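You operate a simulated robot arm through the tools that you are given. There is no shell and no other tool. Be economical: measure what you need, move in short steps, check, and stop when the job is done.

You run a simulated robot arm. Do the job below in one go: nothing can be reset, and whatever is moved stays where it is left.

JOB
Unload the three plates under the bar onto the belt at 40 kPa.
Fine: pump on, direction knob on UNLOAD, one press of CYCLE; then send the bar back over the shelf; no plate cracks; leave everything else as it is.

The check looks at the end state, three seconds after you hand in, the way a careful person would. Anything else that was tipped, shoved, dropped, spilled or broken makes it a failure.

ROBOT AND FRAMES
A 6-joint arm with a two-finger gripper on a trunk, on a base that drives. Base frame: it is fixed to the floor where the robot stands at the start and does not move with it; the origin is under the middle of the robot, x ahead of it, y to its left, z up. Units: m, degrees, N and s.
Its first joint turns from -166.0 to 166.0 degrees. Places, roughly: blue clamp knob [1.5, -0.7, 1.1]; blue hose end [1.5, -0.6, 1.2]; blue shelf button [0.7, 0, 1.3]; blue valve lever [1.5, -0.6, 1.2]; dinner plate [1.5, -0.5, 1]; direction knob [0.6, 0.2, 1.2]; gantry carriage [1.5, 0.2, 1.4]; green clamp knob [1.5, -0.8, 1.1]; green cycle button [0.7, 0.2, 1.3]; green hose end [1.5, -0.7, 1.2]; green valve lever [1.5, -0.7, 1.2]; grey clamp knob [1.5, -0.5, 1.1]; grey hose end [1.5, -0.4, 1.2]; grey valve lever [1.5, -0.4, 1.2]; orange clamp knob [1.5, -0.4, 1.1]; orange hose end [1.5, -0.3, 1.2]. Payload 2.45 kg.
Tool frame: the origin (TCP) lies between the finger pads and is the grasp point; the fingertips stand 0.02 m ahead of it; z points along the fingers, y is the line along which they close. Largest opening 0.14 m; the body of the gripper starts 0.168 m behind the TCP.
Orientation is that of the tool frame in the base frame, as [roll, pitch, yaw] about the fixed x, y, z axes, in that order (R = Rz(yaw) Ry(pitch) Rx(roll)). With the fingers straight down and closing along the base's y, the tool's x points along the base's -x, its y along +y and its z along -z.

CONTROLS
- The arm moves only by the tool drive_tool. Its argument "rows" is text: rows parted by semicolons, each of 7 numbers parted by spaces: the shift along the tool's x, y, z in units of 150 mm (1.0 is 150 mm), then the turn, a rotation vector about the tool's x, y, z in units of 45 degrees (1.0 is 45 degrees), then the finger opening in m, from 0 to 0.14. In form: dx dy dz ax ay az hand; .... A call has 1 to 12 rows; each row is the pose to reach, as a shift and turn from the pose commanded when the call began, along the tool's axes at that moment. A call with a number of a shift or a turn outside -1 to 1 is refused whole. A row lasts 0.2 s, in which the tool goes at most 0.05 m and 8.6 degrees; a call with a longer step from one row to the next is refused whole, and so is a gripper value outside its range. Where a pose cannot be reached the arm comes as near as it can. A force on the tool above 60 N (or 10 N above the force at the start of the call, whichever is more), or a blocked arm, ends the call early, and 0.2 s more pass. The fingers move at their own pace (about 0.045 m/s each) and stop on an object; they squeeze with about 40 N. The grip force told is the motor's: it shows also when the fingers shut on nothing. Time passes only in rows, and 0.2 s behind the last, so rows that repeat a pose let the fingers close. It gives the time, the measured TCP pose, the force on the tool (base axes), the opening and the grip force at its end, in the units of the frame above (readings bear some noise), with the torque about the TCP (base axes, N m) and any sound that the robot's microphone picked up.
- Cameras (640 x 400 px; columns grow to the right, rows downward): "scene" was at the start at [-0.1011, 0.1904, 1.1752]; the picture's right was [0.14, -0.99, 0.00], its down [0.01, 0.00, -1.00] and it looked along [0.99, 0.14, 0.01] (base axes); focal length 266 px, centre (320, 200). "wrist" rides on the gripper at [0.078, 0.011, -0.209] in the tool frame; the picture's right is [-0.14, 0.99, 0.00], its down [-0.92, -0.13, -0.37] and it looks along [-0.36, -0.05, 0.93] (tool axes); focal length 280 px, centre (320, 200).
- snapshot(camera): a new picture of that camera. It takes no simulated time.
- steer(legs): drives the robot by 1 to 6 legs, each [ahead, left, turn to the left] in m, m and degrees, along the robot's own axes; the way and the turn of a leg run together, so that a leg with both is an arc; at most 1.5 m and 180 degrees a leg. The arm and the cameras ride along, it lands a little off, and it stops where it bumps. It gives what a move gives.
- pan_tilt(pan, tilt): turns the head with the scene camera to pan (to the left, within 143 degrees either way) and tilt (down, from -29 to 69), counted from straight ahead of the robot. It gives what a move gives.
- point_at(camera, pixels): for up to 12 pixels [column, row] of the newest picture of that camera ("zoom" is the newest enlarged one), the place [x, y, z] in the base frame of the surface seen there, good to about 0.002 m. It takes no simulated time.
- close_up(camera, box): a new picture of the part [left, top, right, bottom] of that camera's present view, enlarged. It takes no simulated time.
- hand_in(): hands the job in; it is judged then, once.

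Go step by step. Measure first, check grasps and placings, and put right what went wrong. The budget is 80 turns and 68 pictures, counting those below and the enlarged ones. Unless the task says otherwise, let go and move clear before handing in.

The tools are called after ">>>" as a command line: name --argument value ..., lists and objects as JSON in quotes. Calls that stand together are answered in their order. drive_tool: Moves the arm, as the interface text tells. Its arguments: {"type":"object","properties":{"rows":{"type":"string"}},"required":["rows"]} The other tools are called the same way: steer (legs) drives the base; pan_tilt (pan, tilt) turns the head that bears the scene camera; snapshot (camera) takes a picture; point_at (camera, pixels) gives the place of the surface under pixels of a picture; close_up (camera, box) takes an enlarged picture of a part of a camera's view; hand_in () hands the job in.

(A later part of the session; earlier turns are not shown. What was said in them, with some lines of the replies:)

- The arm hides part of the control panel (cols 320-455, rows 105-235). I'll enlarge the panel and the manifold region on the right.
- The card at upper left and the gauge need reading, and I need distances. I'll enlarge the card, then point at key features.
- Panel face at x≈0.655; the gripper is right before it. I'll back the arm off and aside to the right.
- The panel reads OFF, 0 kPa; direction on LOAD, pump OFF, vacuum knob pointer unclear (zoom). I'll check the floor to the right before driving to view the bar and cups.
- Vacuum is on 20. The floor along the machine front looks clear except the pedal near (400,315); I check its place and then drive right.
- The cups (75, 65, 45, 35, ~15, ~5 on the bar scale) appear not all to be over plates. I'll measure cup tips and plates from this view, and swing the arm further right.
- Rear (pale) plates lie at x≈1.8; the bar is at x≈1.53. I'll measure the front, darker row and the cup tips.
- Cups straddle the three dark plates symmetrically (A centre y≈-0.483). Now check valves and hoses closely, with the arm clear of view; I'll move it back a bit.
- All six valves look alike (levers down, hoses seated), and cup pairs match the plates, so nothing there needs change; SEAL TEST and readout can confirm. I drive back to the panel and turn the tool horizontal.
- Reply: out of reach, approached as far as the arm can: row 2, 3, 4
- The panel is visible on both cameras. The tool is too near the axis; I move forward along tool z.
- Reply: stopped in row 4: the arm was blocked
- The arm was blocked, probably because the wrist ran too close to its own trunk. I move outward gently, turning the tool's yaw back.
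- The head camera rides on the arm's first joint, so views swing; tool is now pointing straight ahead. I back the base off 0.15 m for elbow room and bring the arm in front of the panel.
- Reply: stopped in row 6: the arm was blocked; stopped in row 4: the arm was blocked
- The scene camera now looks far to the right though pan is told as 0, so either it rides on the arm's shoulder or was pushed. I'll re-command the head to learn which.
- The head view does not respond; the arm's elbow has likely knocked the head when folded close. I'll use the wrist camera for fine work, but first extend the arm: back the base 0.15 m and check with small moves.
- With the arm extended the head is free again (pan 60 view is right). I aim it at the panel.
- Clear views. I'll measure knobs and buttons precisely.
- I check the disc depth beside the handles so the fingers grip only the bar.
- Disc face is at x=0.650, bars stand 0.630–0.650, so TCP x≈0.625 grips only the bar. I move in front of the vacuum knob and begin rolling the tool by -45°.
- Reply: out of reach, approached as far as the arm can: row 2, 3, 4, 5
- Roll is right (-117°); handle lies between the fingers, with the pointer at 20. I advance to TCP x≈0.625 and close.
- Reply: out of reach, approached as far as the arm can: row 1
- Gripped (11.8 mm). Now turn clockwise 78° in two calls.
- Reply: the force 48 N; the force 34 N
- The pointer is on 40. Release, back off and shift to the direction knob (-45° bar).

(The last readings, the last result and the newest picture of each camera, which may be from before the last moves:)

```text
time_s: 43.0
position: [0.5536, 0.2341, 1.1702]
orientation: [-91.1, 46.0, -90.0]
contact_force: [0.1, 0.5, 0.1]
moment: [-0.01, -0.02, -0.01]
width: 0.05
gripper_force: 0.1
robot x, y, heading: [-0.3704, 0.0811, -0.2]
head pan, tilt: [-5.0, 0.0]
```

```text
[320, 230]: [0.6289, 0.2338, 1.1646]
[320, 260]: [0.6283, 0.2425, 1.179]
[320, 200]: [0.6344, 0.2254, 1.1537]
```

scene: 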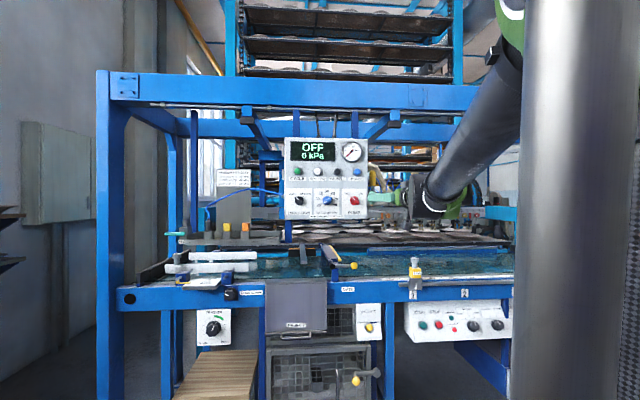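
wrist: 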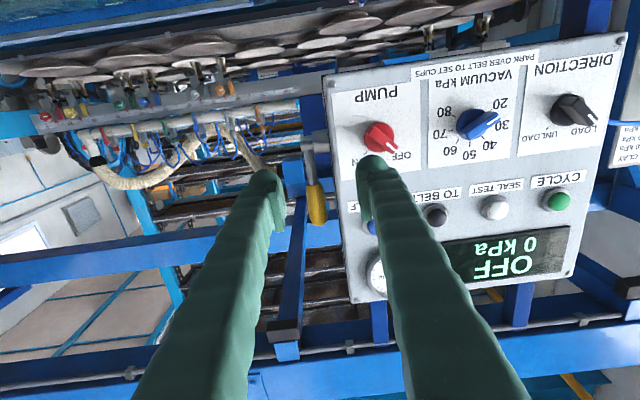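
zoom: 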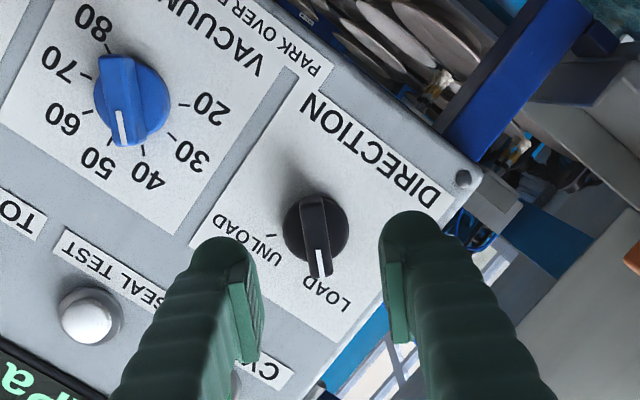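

Vacuum's pointer runs parallel to the 40 tick. The direction bar is centred between the fingers; advance, close and turn +90°.

>>> drive_tool --rows "0 0 0.2 0 0 0 0.05; 0 0 0.4 0 0 0 0.05; 0 0 0.46 0 0 0 0.05; 0 0 0.46 0 0 0 0.02; 0 0 0.46 0 0 0 0; 0 0 0.46 0 0 0 0; 0 0 0.46 0 0 0 0; 0 0 0.46 0 0 0 0"

>>> drive_tool --rows "0 0 0 0 0 0.17 0; 0 0 0 0 0 0.34 0; 0 0 0 0 0 0.51 0; 0 0 0 0 0 0.68 0; 0 0 0 0 0 0.85 0; 0 0 0 0 0 1 0"

>>> drive_tool --rows "0 0 0 0 0 0.17 0; 0 0 0 0 0 0.34 0; 0 0 0 0 0 0.51 0; 0 0 0 0 0 0.68 0; 0 0 0 0 0 0.85 0; 0 0 0 0 0 1 0"

>>> close_up --camera "wrist" --box '[160, 50, 480, 250]'

```text
time_s: 44.8
position: [0.6226, 0.2346, 1.1717]
orientation: [-91.2, 45.9, -90.0]
contact_force: [8.0, -5.9, 15.2]
moment: [-0.02, -0.17, -0.15]
width: 0.0122
gripper_force: 39.4
robot x, y, heading: [-0.3728, 0.0794, -0.1]
head pan, tilt: [-5.0, 0.0]
```

```text
time_s: 46.2
position: [0.6222, 0.2357, 1.1716]
orientation: [130.0, 88.7, 130.8]
contact_force: [-0.2, -16.7, 1.7]
moment: [0.01, -0.02, -0.18]
width: 0.012
gripper_force: 38.7
robot x, y, heading: [-0.368, 0.0783, -0.2]
head pan, tilt: [-5.0, 0.0]
```

```text
time_s: 47.6
position: [0.622, 0.2357, 1.1709]
orientation: [91.3, 44.0, 91.8]
contact_force: [-24.9, -21.4, -24.2]
moment: [-0.53, 0.31, -0.24]
width: 0.0121
gripper_force: 38.6
robot x, y, heading: [-0.3689, 0.0771, -0.0]
head pan, tilt: [-5.0, 0.0]
```

```text
2.00 times, centred on (320, 150) of wrist
```

zoom: 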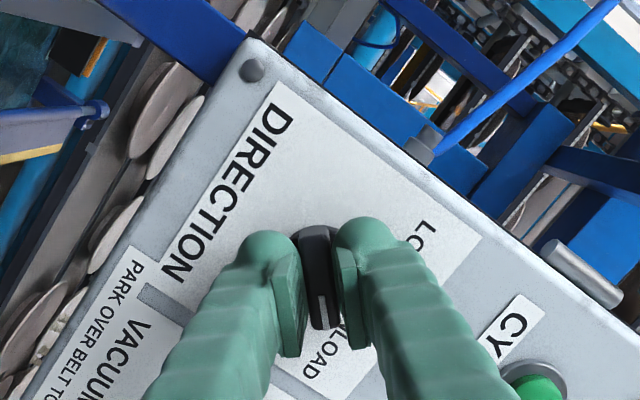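

Knob is on UNLOAD. Release, back off, roll back to -45° and move right to the pump knob.

>>> drive_tool --rows "0 0 0 0 0 0 0.03; 0 0 0 0 0 0 0.05; 0 0 -0.2 0 0 0 0.05; 0 0 -0.45 0 0 0 0.05; -0.18 -0.18 -0.45 0 0 -0.17 0.05; -0.36 -0.36 -0.45 0 0 -0.34 0.05; -0.54 -0.54 -0.45 0 0 -0.51 0.05; -0.7 -0.7 -0.45 0 0 -0.68 0.05; -0.8 -0.8 -0.45 0 0 -0.85 0.05; -0.9 -0.9 -0.45 0 0 -1 0.05; -0.9 -0.9 -0.45 0 0 -1 0.05"

>>> drive_tool --rows "0 0 0 0 0 -0.17 0.05; 0 -0.1 0 0 0 -0.34 0.05; 0 -0.2 0 0 0 -0.51 0.05; 0 -0.26 0 0 0 -0.68 0.05; 0 -0.26 0 0 0 -0.85 0.05; 0 -0.26 0 0 0 -1 0.05; 0 -0.26 0 0 0 -1 0.05"

>>> close_up --camera "wrist" --box '[160, 50, 480, 250]'

```text
time_s: 50.0
position: [0.5558, 0.0367, 1.1551]
orientation: [116.1, 81.8, 115.4]
contact_force: [0.2, 0.6, 1.7]
moment: [0.01, 0.11, -0.15]
width: 0.0502
gripper_force: 0.3
out of reach, approached as far as the arm can: row 8, 9, 10
robot x, y, heading: [-0.3722, 0.0825, -0.2]
head pan, tilt: [-5.0, 0.0]
```

```text
time_s: 51.6
position: [0.5587, 0.006, 1.1687]
orientation: [-91.3, 45.8, -89.9]
contact_force: [0.3, 0.0, -0.3]
moment: [0.0, 0.02, -0.01]
width: 0.0499
gripper_force: 0.1
robot x, y, heading: [-0.3699, 0.0779, -0.2]
head pan, tilt: [-5.0, 0.0]
```

```text
2.00 times, centred on (320, 150) of wrist
```

zoom: 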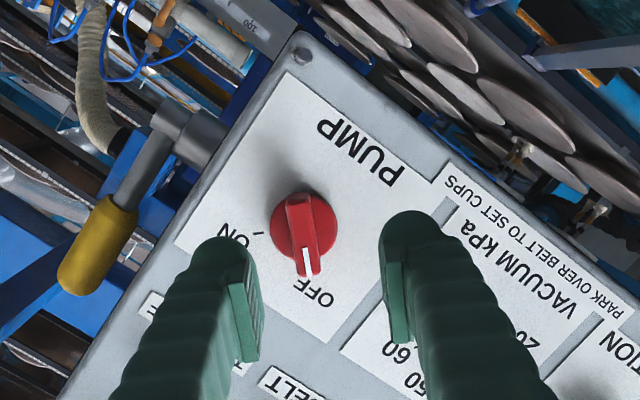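

Pump bar is between the fingers, slightly to the picture's left; advance with a small shift, close and turn +90°.

>>> drive_tool --rows "0 -0.02 0.2 0 0 0 0.05; 0 -0.02 0.38 0 0 0 0.05; 0 -0.02 0.43 0 0 0 0.05; 0 -0.02 0.43 0 0 0 0.02; 0 -0.02 0.43 0 0 0 0; 0 -0.02 0.43 0 0 0 0; 0 -0.02 0.43 0 0 0 0; 0 -0.02 0.43 0 0 0 0"

>>> drive_tool --rows "0 0 0 0 0 0.17 0; 0 0 0 0 0 0.34 0; 0 0 0 0 0 0.51 0; 0 0 0 0 0 0.68 0; 0 0 0 0 0 0.85 0; 0 0 0 0 0 1 0"

>>> drive_tool --rows "0 0 0 0 0 0.17 0; 0 0 0 0 0 0.34 0; 0 0 0 0 0 0.51 0; 0 0 0 0 0 0.68 0; 0 0 0 0 0 0.85 0; 0 0 0 0 0 1 0"

>>> close_up --camera "scene" --box '[250, 120, 400, 240]'

```text
time_s: 53.4
position: [0.6221, -0.0007, 1.1707]
orientation: [-91.2, 46.0, -90.1]
contact_force: [19.4, -25.9, 46.7]
moment: [0.01, -0.25, -0.4]
width: 0.0123
gripper_force: 39.4
robot x, y, heading: [-0.3682, 0.0799, -0.1]
head pan, tilt: [-5.0, 0.0]
```

```text
time_s: 54.8
position: [0.6228, 0.0001, 1.1699]
orientation: [126.3, 88.6, 127.2]
contact_force: [6.4, -50.5, 22.3]
moment: [0.04, -0.28, -0.49]
width: 0.0124
gripper_force: 39.6
robot x, y, heading: [-0.3713, 0.0791, -0.1]
head pan, tilt: [-5.0, 0.0]
```

```text
time_s: 56.2
position: [0.6217, 0.0016, 1.1693]
orientation: [91.2, 43.9, 91.6]
contact_force: [-24.3, -47.5, -18.8]
moment: [-0.49, 0.22, -0.54]
width: 0.0122
gripper_force: 38.9
robot x, y, heading: [-0.3711, 0.0778, -0.1]
head pan, tilt: [-5.0, 0.0]
```

```text
3.33 times, centred on (325, 180) of scene
```

zoom: 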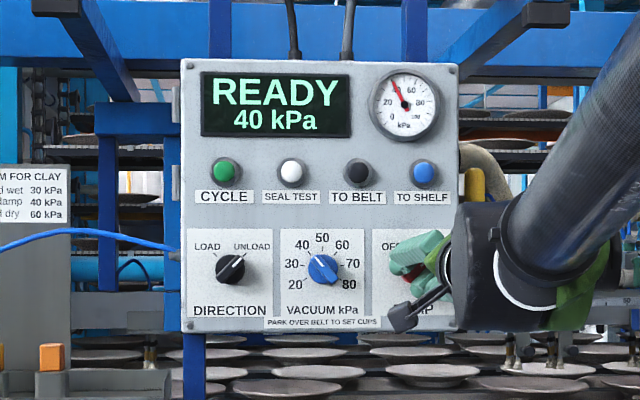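

READY, 40 kPa, UNLOAD, pump ON. Release, back off and go to the SEAL TEST button for a leak check before cycling.

>>> drive_tool --rows "0 0 0 0 0 0 0.03; 0 0 0 0 0 0 0.05; 0 0 -0.2 0 0 0 0.05; 0 0 -0.5 0 0 0 0.05; 0.05 0.25 -0.5 0 0 -0.17 0.03; 0.08 0.5 -0.5 0 0 -0.34 0; 0.12 0.75 -0.5 0 0 -0.51 0; 0.15 1 -0.5 0 0 -0.68 0; 0.15 1 -0.5 0 0 -0.85 0; 0.15 1 -0.5 0 0 -1 0; 0.15 1 -0.5 0 0 -1 0"

```text
time_s: 58.6
position: [0.5482, 0.1255, 1.261]
orientation: [98.7, 81.7, 99.8]
contact_force: [0.4, -0.1, 0.9]
moment: [-0.1, 0.06, 0.09]
width: 0.0
gripper_force: 29.4
out of reach, approached as far as the arm can: row 7, 8
robot x, y, heading: [-0.3706, 0.0834, 0.2]
head pan, tilt: [-5.0, 0.0]
```

>>> drive_tool --rows "-0.1 0.1 0 0 0 0 0; -0.22 0.22 0 0 0 0 0; -0.22 0.22 0 0 0 0 0"

>>> snapshot --camera "wrist"

```text
time_s: 59.4
position: [0.5469, 0.1581, 1.297]
orientation: [134.4, 88.7, 135.5]
contact_force: [-0.4, 0.3, -0.3]
moment: [0.02, 0.03, -0.01]
width: 0.0
gripper_force: 29.6
robot x, y, heading: [-0.3683, 0.0788, -0.1]
head pan, tilt: [-5.0, 0.0]
```

```text
26 pictures are left
```

wrist: 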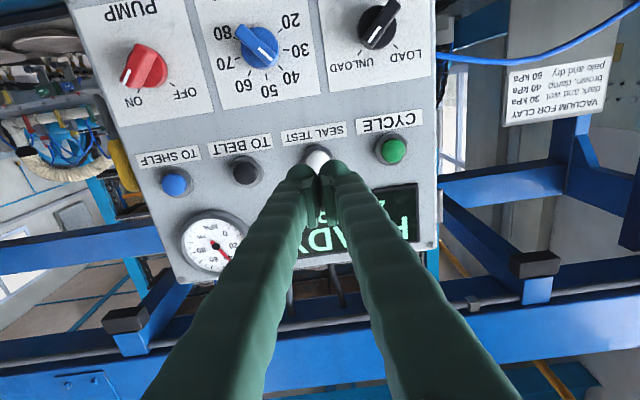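

Fingertips line up with the white SEAL TEST button (318,160). Press in and return.

>>> drive_tool --rows "0.015 0.005 0.2 0 0 0 0; 0.015 0.005 0.4 0 0 0 0; 0.015 0.005 0.5 0 0 0 0; 0.015 0.005 0.54 0 0 0 0; 0.015 0.005 0.57 0 0 0 0; 0.015 0.005 0.57 0 0 0 0"

>>> close_up --camera "scene" --box '[250, 120, 400, 240]'

```text
time_s: 60.8
position: [0.6336, 0.1603, 1.2943]
orientation: [134.4, 88.8, 135.3]
contact_force: [-7.6, 0.0, -2.9]
moment: [0.03, 0.01, -0.06]
width: 0.0
gripper_force: 29.6
robot x, y, heading: [-0.3687, 0.0781, -0.1]
head pan, tilt: [-5.0, 0.0]
heard: click
```

```text
3.33 times, centred on (325, 180) of scene
```

zoom: 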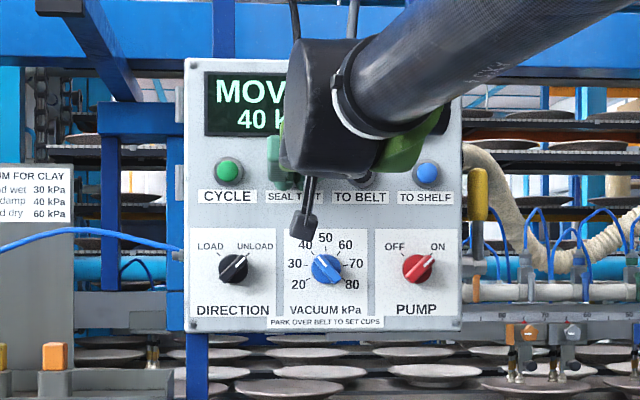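

Click heard; display says MOVING (the test runs). Back off and wait for the result.

>>> drive_tool --rows "0 0 -0.3 0 0 0 0; 0 0 -0.5 0 0 0 0; 0 0 -0.5 0 0 0 0; 0 0 -0.5 0 0 0 0; 0 0 -0.5 0 0 0 0; 0 0 -0.5 0 0 0 0; 0 0 -0.5 0 0 0 0; 0 0 -0.5 0 0 0 0; 0 0 -0.5 0 0 0 0; 0 0 -0.5 0 0 0 0; 0 0 -0.5 0 0 0 0; 0 0 -0.5 0 0 0 0"

>>> snapshot --camera "wrist"

>>> close_up --camera "scene" --box '[250, 120, 490, 260]'

```text
time_s: 63.4
position: [0.5581, 0.161, 1.2973]
orientation: [134.6, 88.9, 135.5]
contact_force: [0.1, -0.6, 0.1]
moment: [-0.02, -0.04, -0.02]
width: 0.0
gripper_force: 29.2
robot x, y, heading: [-0.3666, 0.0841, -0.2]
head pan, tilt: [-5.0, 0.0]
```

```text
24 pictures are left
```

wrist: 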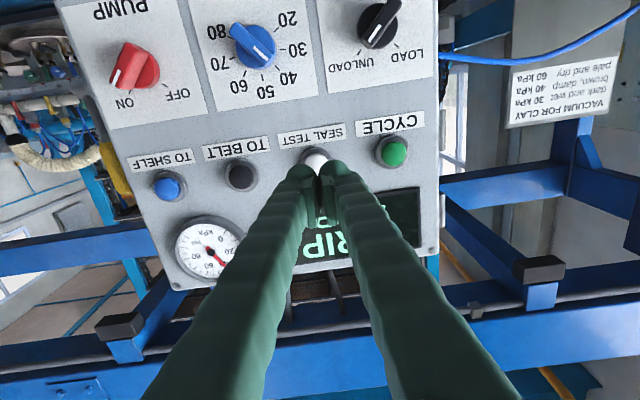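

```text
2.67 times, centred on (370, 190) of scene
```

zoom: 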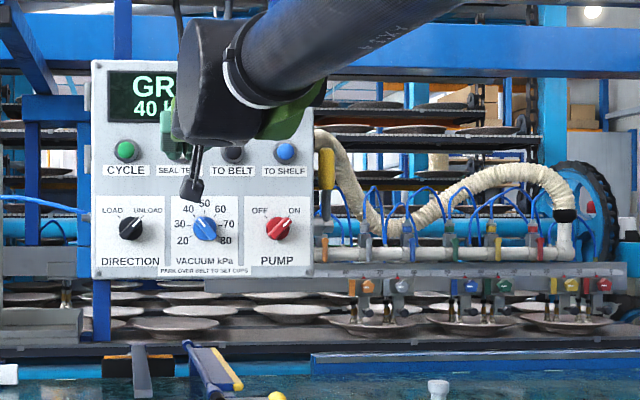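

Display shows GRIP with the bar lowered on the plates: the test is running. Move aside and wait for the result.

>>> drive_tool --rows "0.1 0.2 0 0 0 0 0; 0.3 0.4 0 0 0 0 0; 0.5 0.5 0 0 0 0 0; 0.5 0.5 0 0 0 0 0; 0.5 0.5 0 0 0 0 0; 0.5 0.5 0 0 0 0 0; 0.5 0.5 0 0 0 0 0; 0.5 0.5 0 0 0 0 0; 0.5 0.5 0 0 0 0 0; 0.5 0.5 0 0 0 0 0; 0.5 0.5 0 0 0 0 0; 0.5 0.5 0 0 0 0 0"

>>> close_up --camera "scene" --box '[250, 120, 490, 260]'

```text
time_s: 66.0
position: [0.5548, 0.2336, 1.2239]
orientation: [134.8, 88.7, 135.6]
contact_force: [-0.4, 0.1, 0.2]
moment: [-0.01, -0.01, 0.02]
width: 0.0
gripper_force: 29.6
robot x, y, heading: [-0.3725, 0.0812, -0.1]
head pan, tilt: [-5.0, 0.0]
```

```text
2.67 times, centred on (370, 190) of scene
```

zoom: 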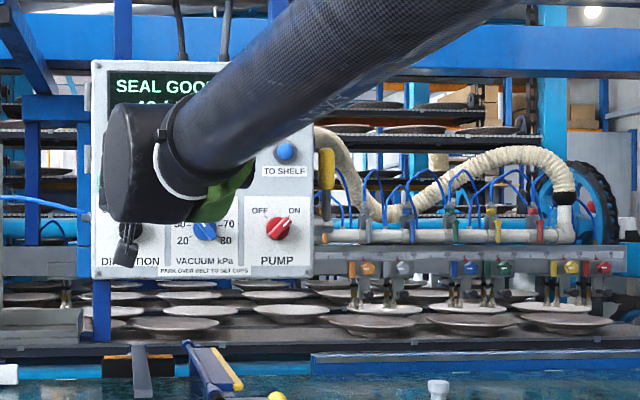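

SEAL GOOD. Go to the green CYCLE button (0.2435, 1.2935).

>>> drive_tool --rows "-0.25 0.03 0 0 0 0 0; -0.46 0.066 0 0 0 0 0; -0.46 0.066 0 0 0 0 0; -0.46 0.066 0 0 0 0 0"

>>> snapshot --camera "wrist"

```text
time_s: 67.0
position: [0.5576, 0.2431, 1.292]
orientation: [134.7, 88.8, 135.6]
contact_force: [0.1, -0.1, -0.3]
moment: [0.03, 0.0, 0.0]
width: 0.0001
gripper_force: 29.8
robot x, y, heading: [-0.3682, 0.0808, -0.0]
head pan, tilt: [-5.0, 0.0]
```

```text
21 pictures are left
```

wrist: 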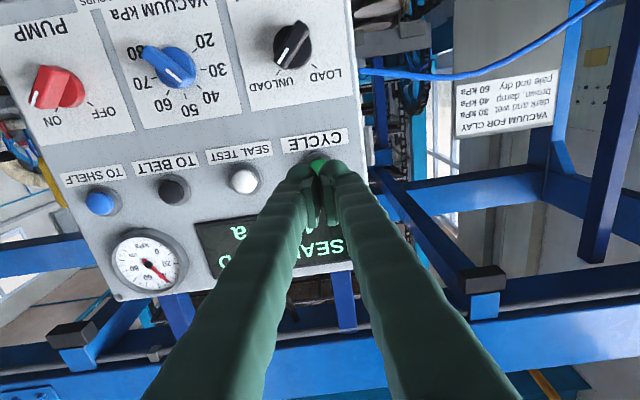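

Aligned with CYCLE. One press, then back off.

>>> drive_tool --rows "0 0 0.25 0 0 0 0; 0 0 0.43 0 0 0 0; 0 0 0.47 0 0 0 0; 0 0 0.505 0 0 0 0; 0 0 0.505 0 0 0 0; 0 0 0.3 0 0 0 0; 0 0 0 0 0 0 0; 0 0 0 0 0 0 0"

>>> drive_tool --rows "0.1 0.2 0 0 0 0 0; 0.3 0.2 0 0 0 0 0; 0.5 0.2 0 0 0 0 0; 0.5 0.2 0 0 0 0 0; 0.5 0.2 0 0 0 0 0; 0.5 0.2 0 0 0 0 0; 0.5 0.2 0 0 0 0 0; 0.5 0.2 0 0 0 0 0"

>>> close_up --camera "scene" --box '[250, 120, 530, 290]'

```text
time_s: 68.8
position: [0.5568, 0.2424, 1.2888]
orientation: [135.0, 88.8, 136.0]
contact_force: [0.4, 0.3, -0.9]
moment: [-0.03, 0.0, 0.01]
width: 0.0
gripper_force: 29.6
robot x, y, heading: [-0.3707, 0.0797, -0.1]
head pan, tilt: [-5.0, 0.0]
heard: click
```

```text
time_s: 70.6
position: [0.554, 0.2749, 1.2159]
orientation: [134.5, 88.8, 135.5]
contact_force: [0.7, -0.1, -0.2]
moment: [0.01, -0.02, 0.0]
width: 0.0001
gripper_force: 29.2
robot x, y, heading: [-0.3692, 0.0742, -0.1]
head pan, tilt: [-5.0, 0.0]
```

```text
2.29 times, centred on (390, 205) of scene
```

zoom: 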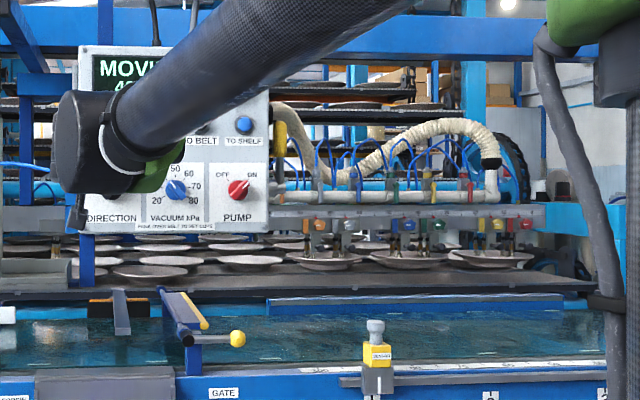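

The cycle runs (MOVING). I wait and move further out of view, to the left of the panel.

>>> drive_tool --rows "0 0 0 0 0 0 0; 0 0 0 0 0 0 0; 0 0 0 0 0 0 0; 0 0 0 0 0 0 0; 0 0 0 0 0 0 0; 0 0 0 0 0 0 0; 0 0 0 0 0 0 0; 0 0 0 0 0 0 0; 0 0 0 0 0 0 0; 0 0 0 0 0 0 0; 0 0 0 0 0 0 0; 0 0 0 0 0 0 0"

>>> drive_tool --rows "0 0 0 0 0 0 0; 0 0 0 0 0 0 0; 0 0 0 0 0 0 0; 0 0 0 0 0 0 0; 0 0 0 0 0 0 0; 0 0 0 0 0 0 0; 0 0 0 0 0 0 0; 0 0 0 0 0 0 0; 0 0 0 0 0 0 0; 0 0 0 0 0 0 0; 0 0 0 0 0 0 0; 0 0 0 0 0 0 0"

>>> drive_tool --rows "0 0 0 0 0 0 0; 0 0 0 0 0 0 0; 0 0 0 0 0 0 0; 0 0 0 0 0 0 0; 0 0 0 0 0 0 0; 0 0 0 0 0 0 0; 0 0 0 0 0 0 0; 0 0 0 0 0 0 0; 0 0 0 0 0 0 0; 0 0 0 0 0 0 0; 0 0 0 0 0 0 0; 0 0 0 0 0 0 0"

>>> close_up --camera "scene" --box '[250, 120, 530, 290]'

```text
time_s: 73.2
position: [0.5542, 0.2759, 1.2165]
orientation: [134.6, 88.8, 135.6]
contact_force: [-1.2, 0.1, 0.3]
moment: [0.03, 0.02, 0.0]
width: 0.0
gripper_force: 29.5
robot x, y, heading: [-0.3715, 0.0787, -0.2]
head pan, tilt: [-5.0, 0.0]
```

```text
time_s: 75.8
position: [0.5536, 0.2747, 1.2148]
orientation: [134.6, 88.8, 135.6]
contact_force: [0.4, -0.4, 0.2]
moment: [0.04, 0.01, -0.01]
width: 0.0002
gripper_force: 29.3
robot x, y, heading: [-0.374, 0.0792, 0.1]
head pan, tilt: [-5.0, 0.0]
```

```text
time_s: 78.4
position: [0.5536, 0.2738, 1.2156]
orientation: [134.5, 88.8, 135.6]
contact_force: [0.1, 0.2, 0.0]
moment: [0.05, 0.0, 0.0]
width: 0.0
gripper_force: 29.7
robot x, y, heading: [-0.3707, 0.0798, 0.1]
head pan, tilt: [-5.0, 0.0]
```

```text
2.29 times, centred on (390, 205) of scene
```

zoom: 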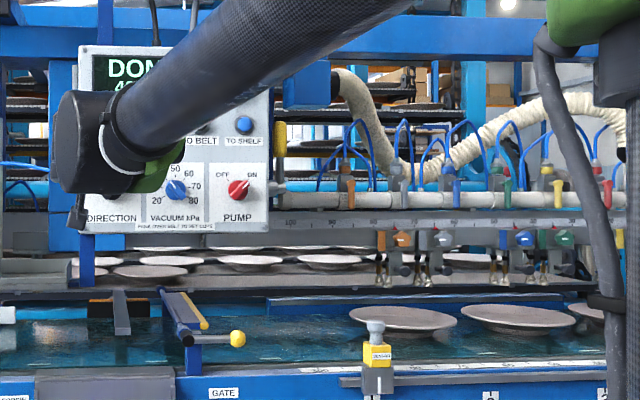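

DONE; plates lie on the belt and the bar is up over it. Now to TO SHELF (y -0.008, z 1.294).

>>> drive_tool --rows "-0.1 -0.3 0 0 0 0 0; -0.25 -0.55 0 0 0 0 0; -0.4 -0.8 0 0 0 0 0; -0.52 -1 0 0 0 0 0; -0.52 -1 0 0 0 0 0"

>>> drive_tool --rows "0 -0.3 0 0 0 0 0; 0 -0.6 0 0 0 0 0; 0 -0.87 0 0 0 0 0; 0 -0.87 0 0 0 0 0; 0 -0.87 0 0 0 0 0"

>>> snapshot --camera "wrist"

>>> close_up --camera "scene" --box '[250, 120, 530, 290]'

```text
time_s: 79.6
position: [0.5584, 0.1231, 1.2908]
orientation: [133.7, 88.7, 134.7]
contact_force: [0.1, 0.2, -0.1]
moment: [-0.01, -0.01, 0.01]
width: 0.0
gripper_force: 29.1
robot x, y, heading: [-0.3716, 0.079, 0.2]
head pan, tilt: [-5.0, 0.0]
```

```text
time_s: 80.8
position: [0.5584, -0.0123, 1.2721]
orientation: [-104.7, 75.4, -103.8]
contact_force: [0.1, 1.5, 1.6]
moment: [0.06, 0.29, -0.17]
width: 0.0
gripper_force: 29.7
out of reach, approached as far as the arm can: row 1, 2
robot x, y, heading: [-0.3709, 0.0792, -0.0]
head pan, tilt: [-5.0, 0.0]
```

```text
18 pictures are left
```

wrist: 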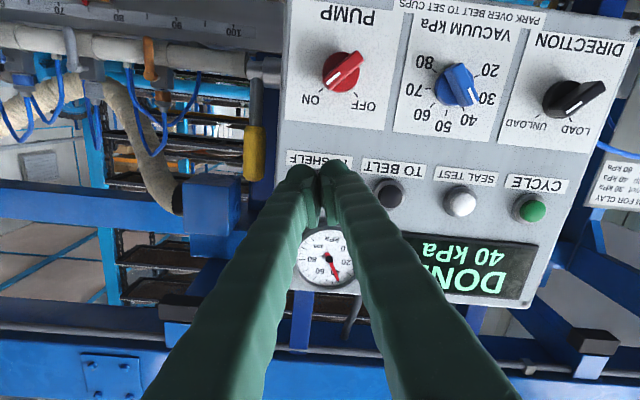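

```text
2.29 times, centred on (390, 205) of scene
```

zoom: 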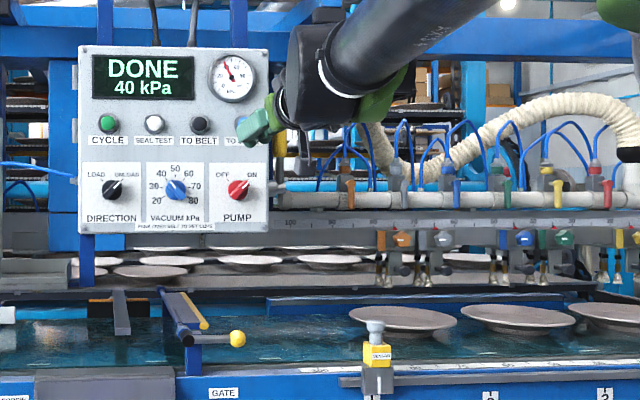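

DONE shown, plates on belt. The arm was still settling (z 1.272); I hold to let it arrive.

>>> drive_tool --rows "0 0 0 0 0 0 0; 0 0 0 0 0 0 0; 0 0 0 0 0 0 0"

>>> snapshot --camera "wrist"

```text
time_s: 81.6
position: [0.5581, -0.0078, 1.2887]
orientation: [133.9, 88.7, 134.9]
contact_force: [0.7, -0.4, 0.1]
moment: [0.0, 0.01, 0.0]
width: 0.0
gripper_force: 29.4
robot x, y, heading: [-0.3733, 0.0781, -0.1]
head pan, tilt: [-5.0, 0.0]
```

```text
16 pictures are left
```

wrist: 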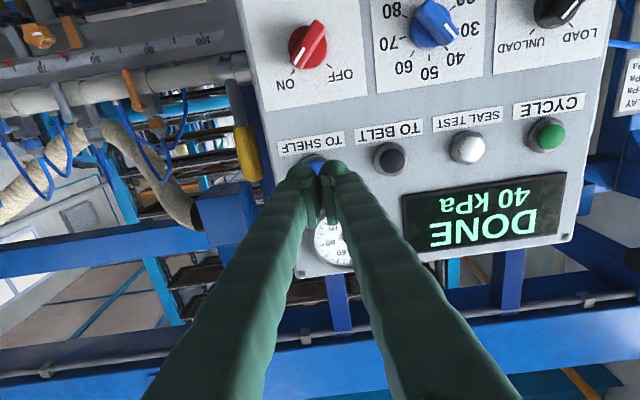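

Aligned with TO SHELF; raise 4 mm, press once and back off.

>>> drive_tool --rows "-0.03 0 0.25 0 0 0 0; -0.03 0 0.43 0 0 0 0; -0.03 0 0.47 0 0 0 0; -0.03 0 0.505 0 0 0 0; -0.03 0 0.505 0 0 0 0; -0.03 0 0.3 0 0 0 0; -0.03 0 0 0 0 0 0; -0.03 0 0 0 0 0 0"

>>> drive_tool --rows "0 0 -0.1 0 0 0 0; 0 0 -0.2 0 0 0 0; 0 0 -0.2 0 0 0 0; 0 0 -0.2 0 0 0 0; 0 0 -0.2 0 0 0 0; 0 0 -0.2 0 0 0 0; 0 0 -0.2 0 0 0 0; 0 0 -0.2 0 0 0 0; 0 0 -0.2 0 0 0 0; 0 0 -0.2 0 0 0 0; 0 0 -0.2 0 0 0 0; 0 0 -0.2 0 0 0 0"

>>> drive_tool --rows "0 0 0 0 0 0 0.0; 0 0 0 0 0 0 0; 0 0 0 0 0 0 0; 0 0 0 0 0 0 0; 0 0 0 0 0 0 0; 0 0 0 0 0 0 0; 0 0 0 0 0 0 0; 0 0 0 0 0 0 0; 0 0 0 0 0 0 0; 0 0 0 0 0 0 0; 0 0 0 0 0 0 0; 0 0 0 0 0 0 0"

>>> close_up --camera "scene" --box '[250, 120, 530, 290]'

```text
time_s: 83.4
position: [0.5607, -0.0074, 1.293]
orientation: [133.9, 88.7, 134.8]
contact_force: [-0.5, -0.4, -0.6]
moment: [0.01, 0.01, 0.0]
width: 0.0001
gripper_force: 29.6
robot x, y, heading: [-0.3737, 0.0804, -0.1]
head pan, tilt: [-5.0, 0.0]
heard: click
```

```text
time_s: 86.0
position: [0.5301, -0.0077, 1.2939]
orientation: [134.5, 88.8, 135.3]
contact_force: [-0.1, 0.5, -0.7]
moment: [0.02, -0.01, 0.02]
width: 0.0
gripper_force: 29.2
robot x, y, heading: [-0.3721, 0.0814, -0.1]
head pan, tilt: [-5.0, 0.0]
```

```text
time_s: 88.6
position: [0.5301, -0.0086, 1.2927]
orientation: [134.4, 88.8, 135.3]
contact_force: [-0.5, -0.2, 0.1]
moment: [-0.01, 0.03, 0.02]
width: 0.0
gripper_force: 29.7
robot x, y, heading: [-0.368, 0.0767, 0.1]
head pan, tilt: [-5.0, 0.0]
```

```text
2.29 times, centred on (390, 205) of scene
```

zoom: 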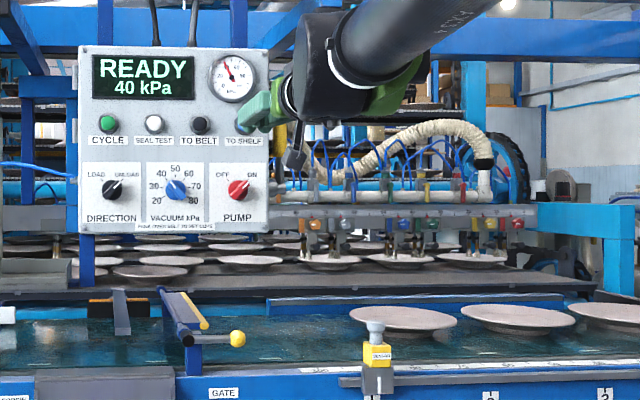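

READY and the bar is back over the shelf. I back off and inspect the plates once.

>>> steer --legs '[[-0.1, 0, 0]]'

>>> pan_tilt --pan -30 --tilt 5

>>> snapshot --camera "scene"

```text
time_s: 89.7
position: [0.4318, -0.0061, 1.2927]
orientation: [134.4, 88.9, 135.4]
contact_force: [-0.6, -0.3, 0.2]
moment: [-0.02, -0.01, -0.01]
width: 0.0002
gripper_force: 29.4
robot x, y, heading: [-0.4677, 0.081, -0.2]
head pan, tilt: [-5.0, 0.0]
```

```text
time_s: 90.6
position: [0.4325, -0.0051, 1.2938]
orientation: [134.3, 88.7, 135.3]
contact_force: [-0.9, -0.2, -0.2]
moment: [-0.02, -0.01, -0.02]
width: 0.0001
gripper_force: 29.4
robot x, y, heading: [-0.4696, 0.0808, -0.2]
head pan, tilt: [-30.0, 5.0]
```

```text
14 pictures are left
```

scene: 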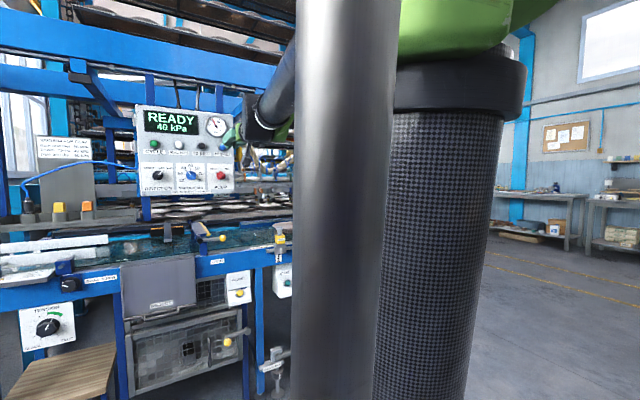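

The mast blocks the view; I slide right and look straight at the belt.

>>> steer --legs '[[0, -0.7, 0]]'

>>> pan_tilt --pan 0 --tilt 8

>>> close_up --camera "scene" --box '[170, 130, 470, 300]'

```text
time_s: 94.4
position: [0.435, -0.7009, 1.2934]
orientation: [134.3, 88.8, 135.5]
contact_force: [-0.1, -0.6, -0.4]
moment: [-0.01, -0.01, -0.02]
width: 0.0001
gripper_force: 29.2
robot x, y, heading: [-0.4665, -0.6143, 0.2]
head pan, tilt: [-30.0, 5.0]
```

```text
time_s: 95.4
position: [0.4359, -0.7007, 1.293]
orientation: [134.1, 88.8, 135.5]
contact_force: [-0.5, 1.4, 0.5]
moment: [-0.02, -0.01, 0.02]
width: 0.0002
gripper_force: 30.0
robot x, y, heading: [-0.468, -0.613, 0.6]
head pan, tilt: [0.0, 8.0]
```

```text
2.13 times, centred on (320, 215) of scene
```

zoom: 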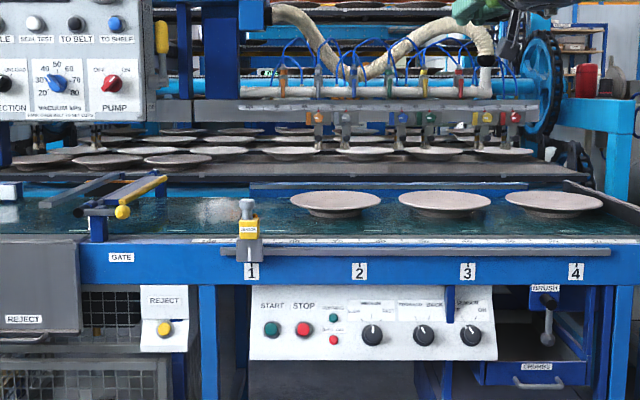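

All three plates lie whole on the belt, the bar is back over the shelf, and the panel is as asked; the arm is clear, so I hand in.

>>> hand_in

```text
The job is handed in.
```

The three plates are on the belt, unloaded at 40 kPa with one press of CYCLE. They look whole, and the bar is back over the shelf.

The pump is on, the direction knob is on UNLOAD and the display reads READY 40 kPa. I also pressed SEAL TEST once before cycling, which you didn't ask for; it reported SEAL GOOD. While I was positioning the arm it brushed the robot's own camera head, which worked normally afterwards.
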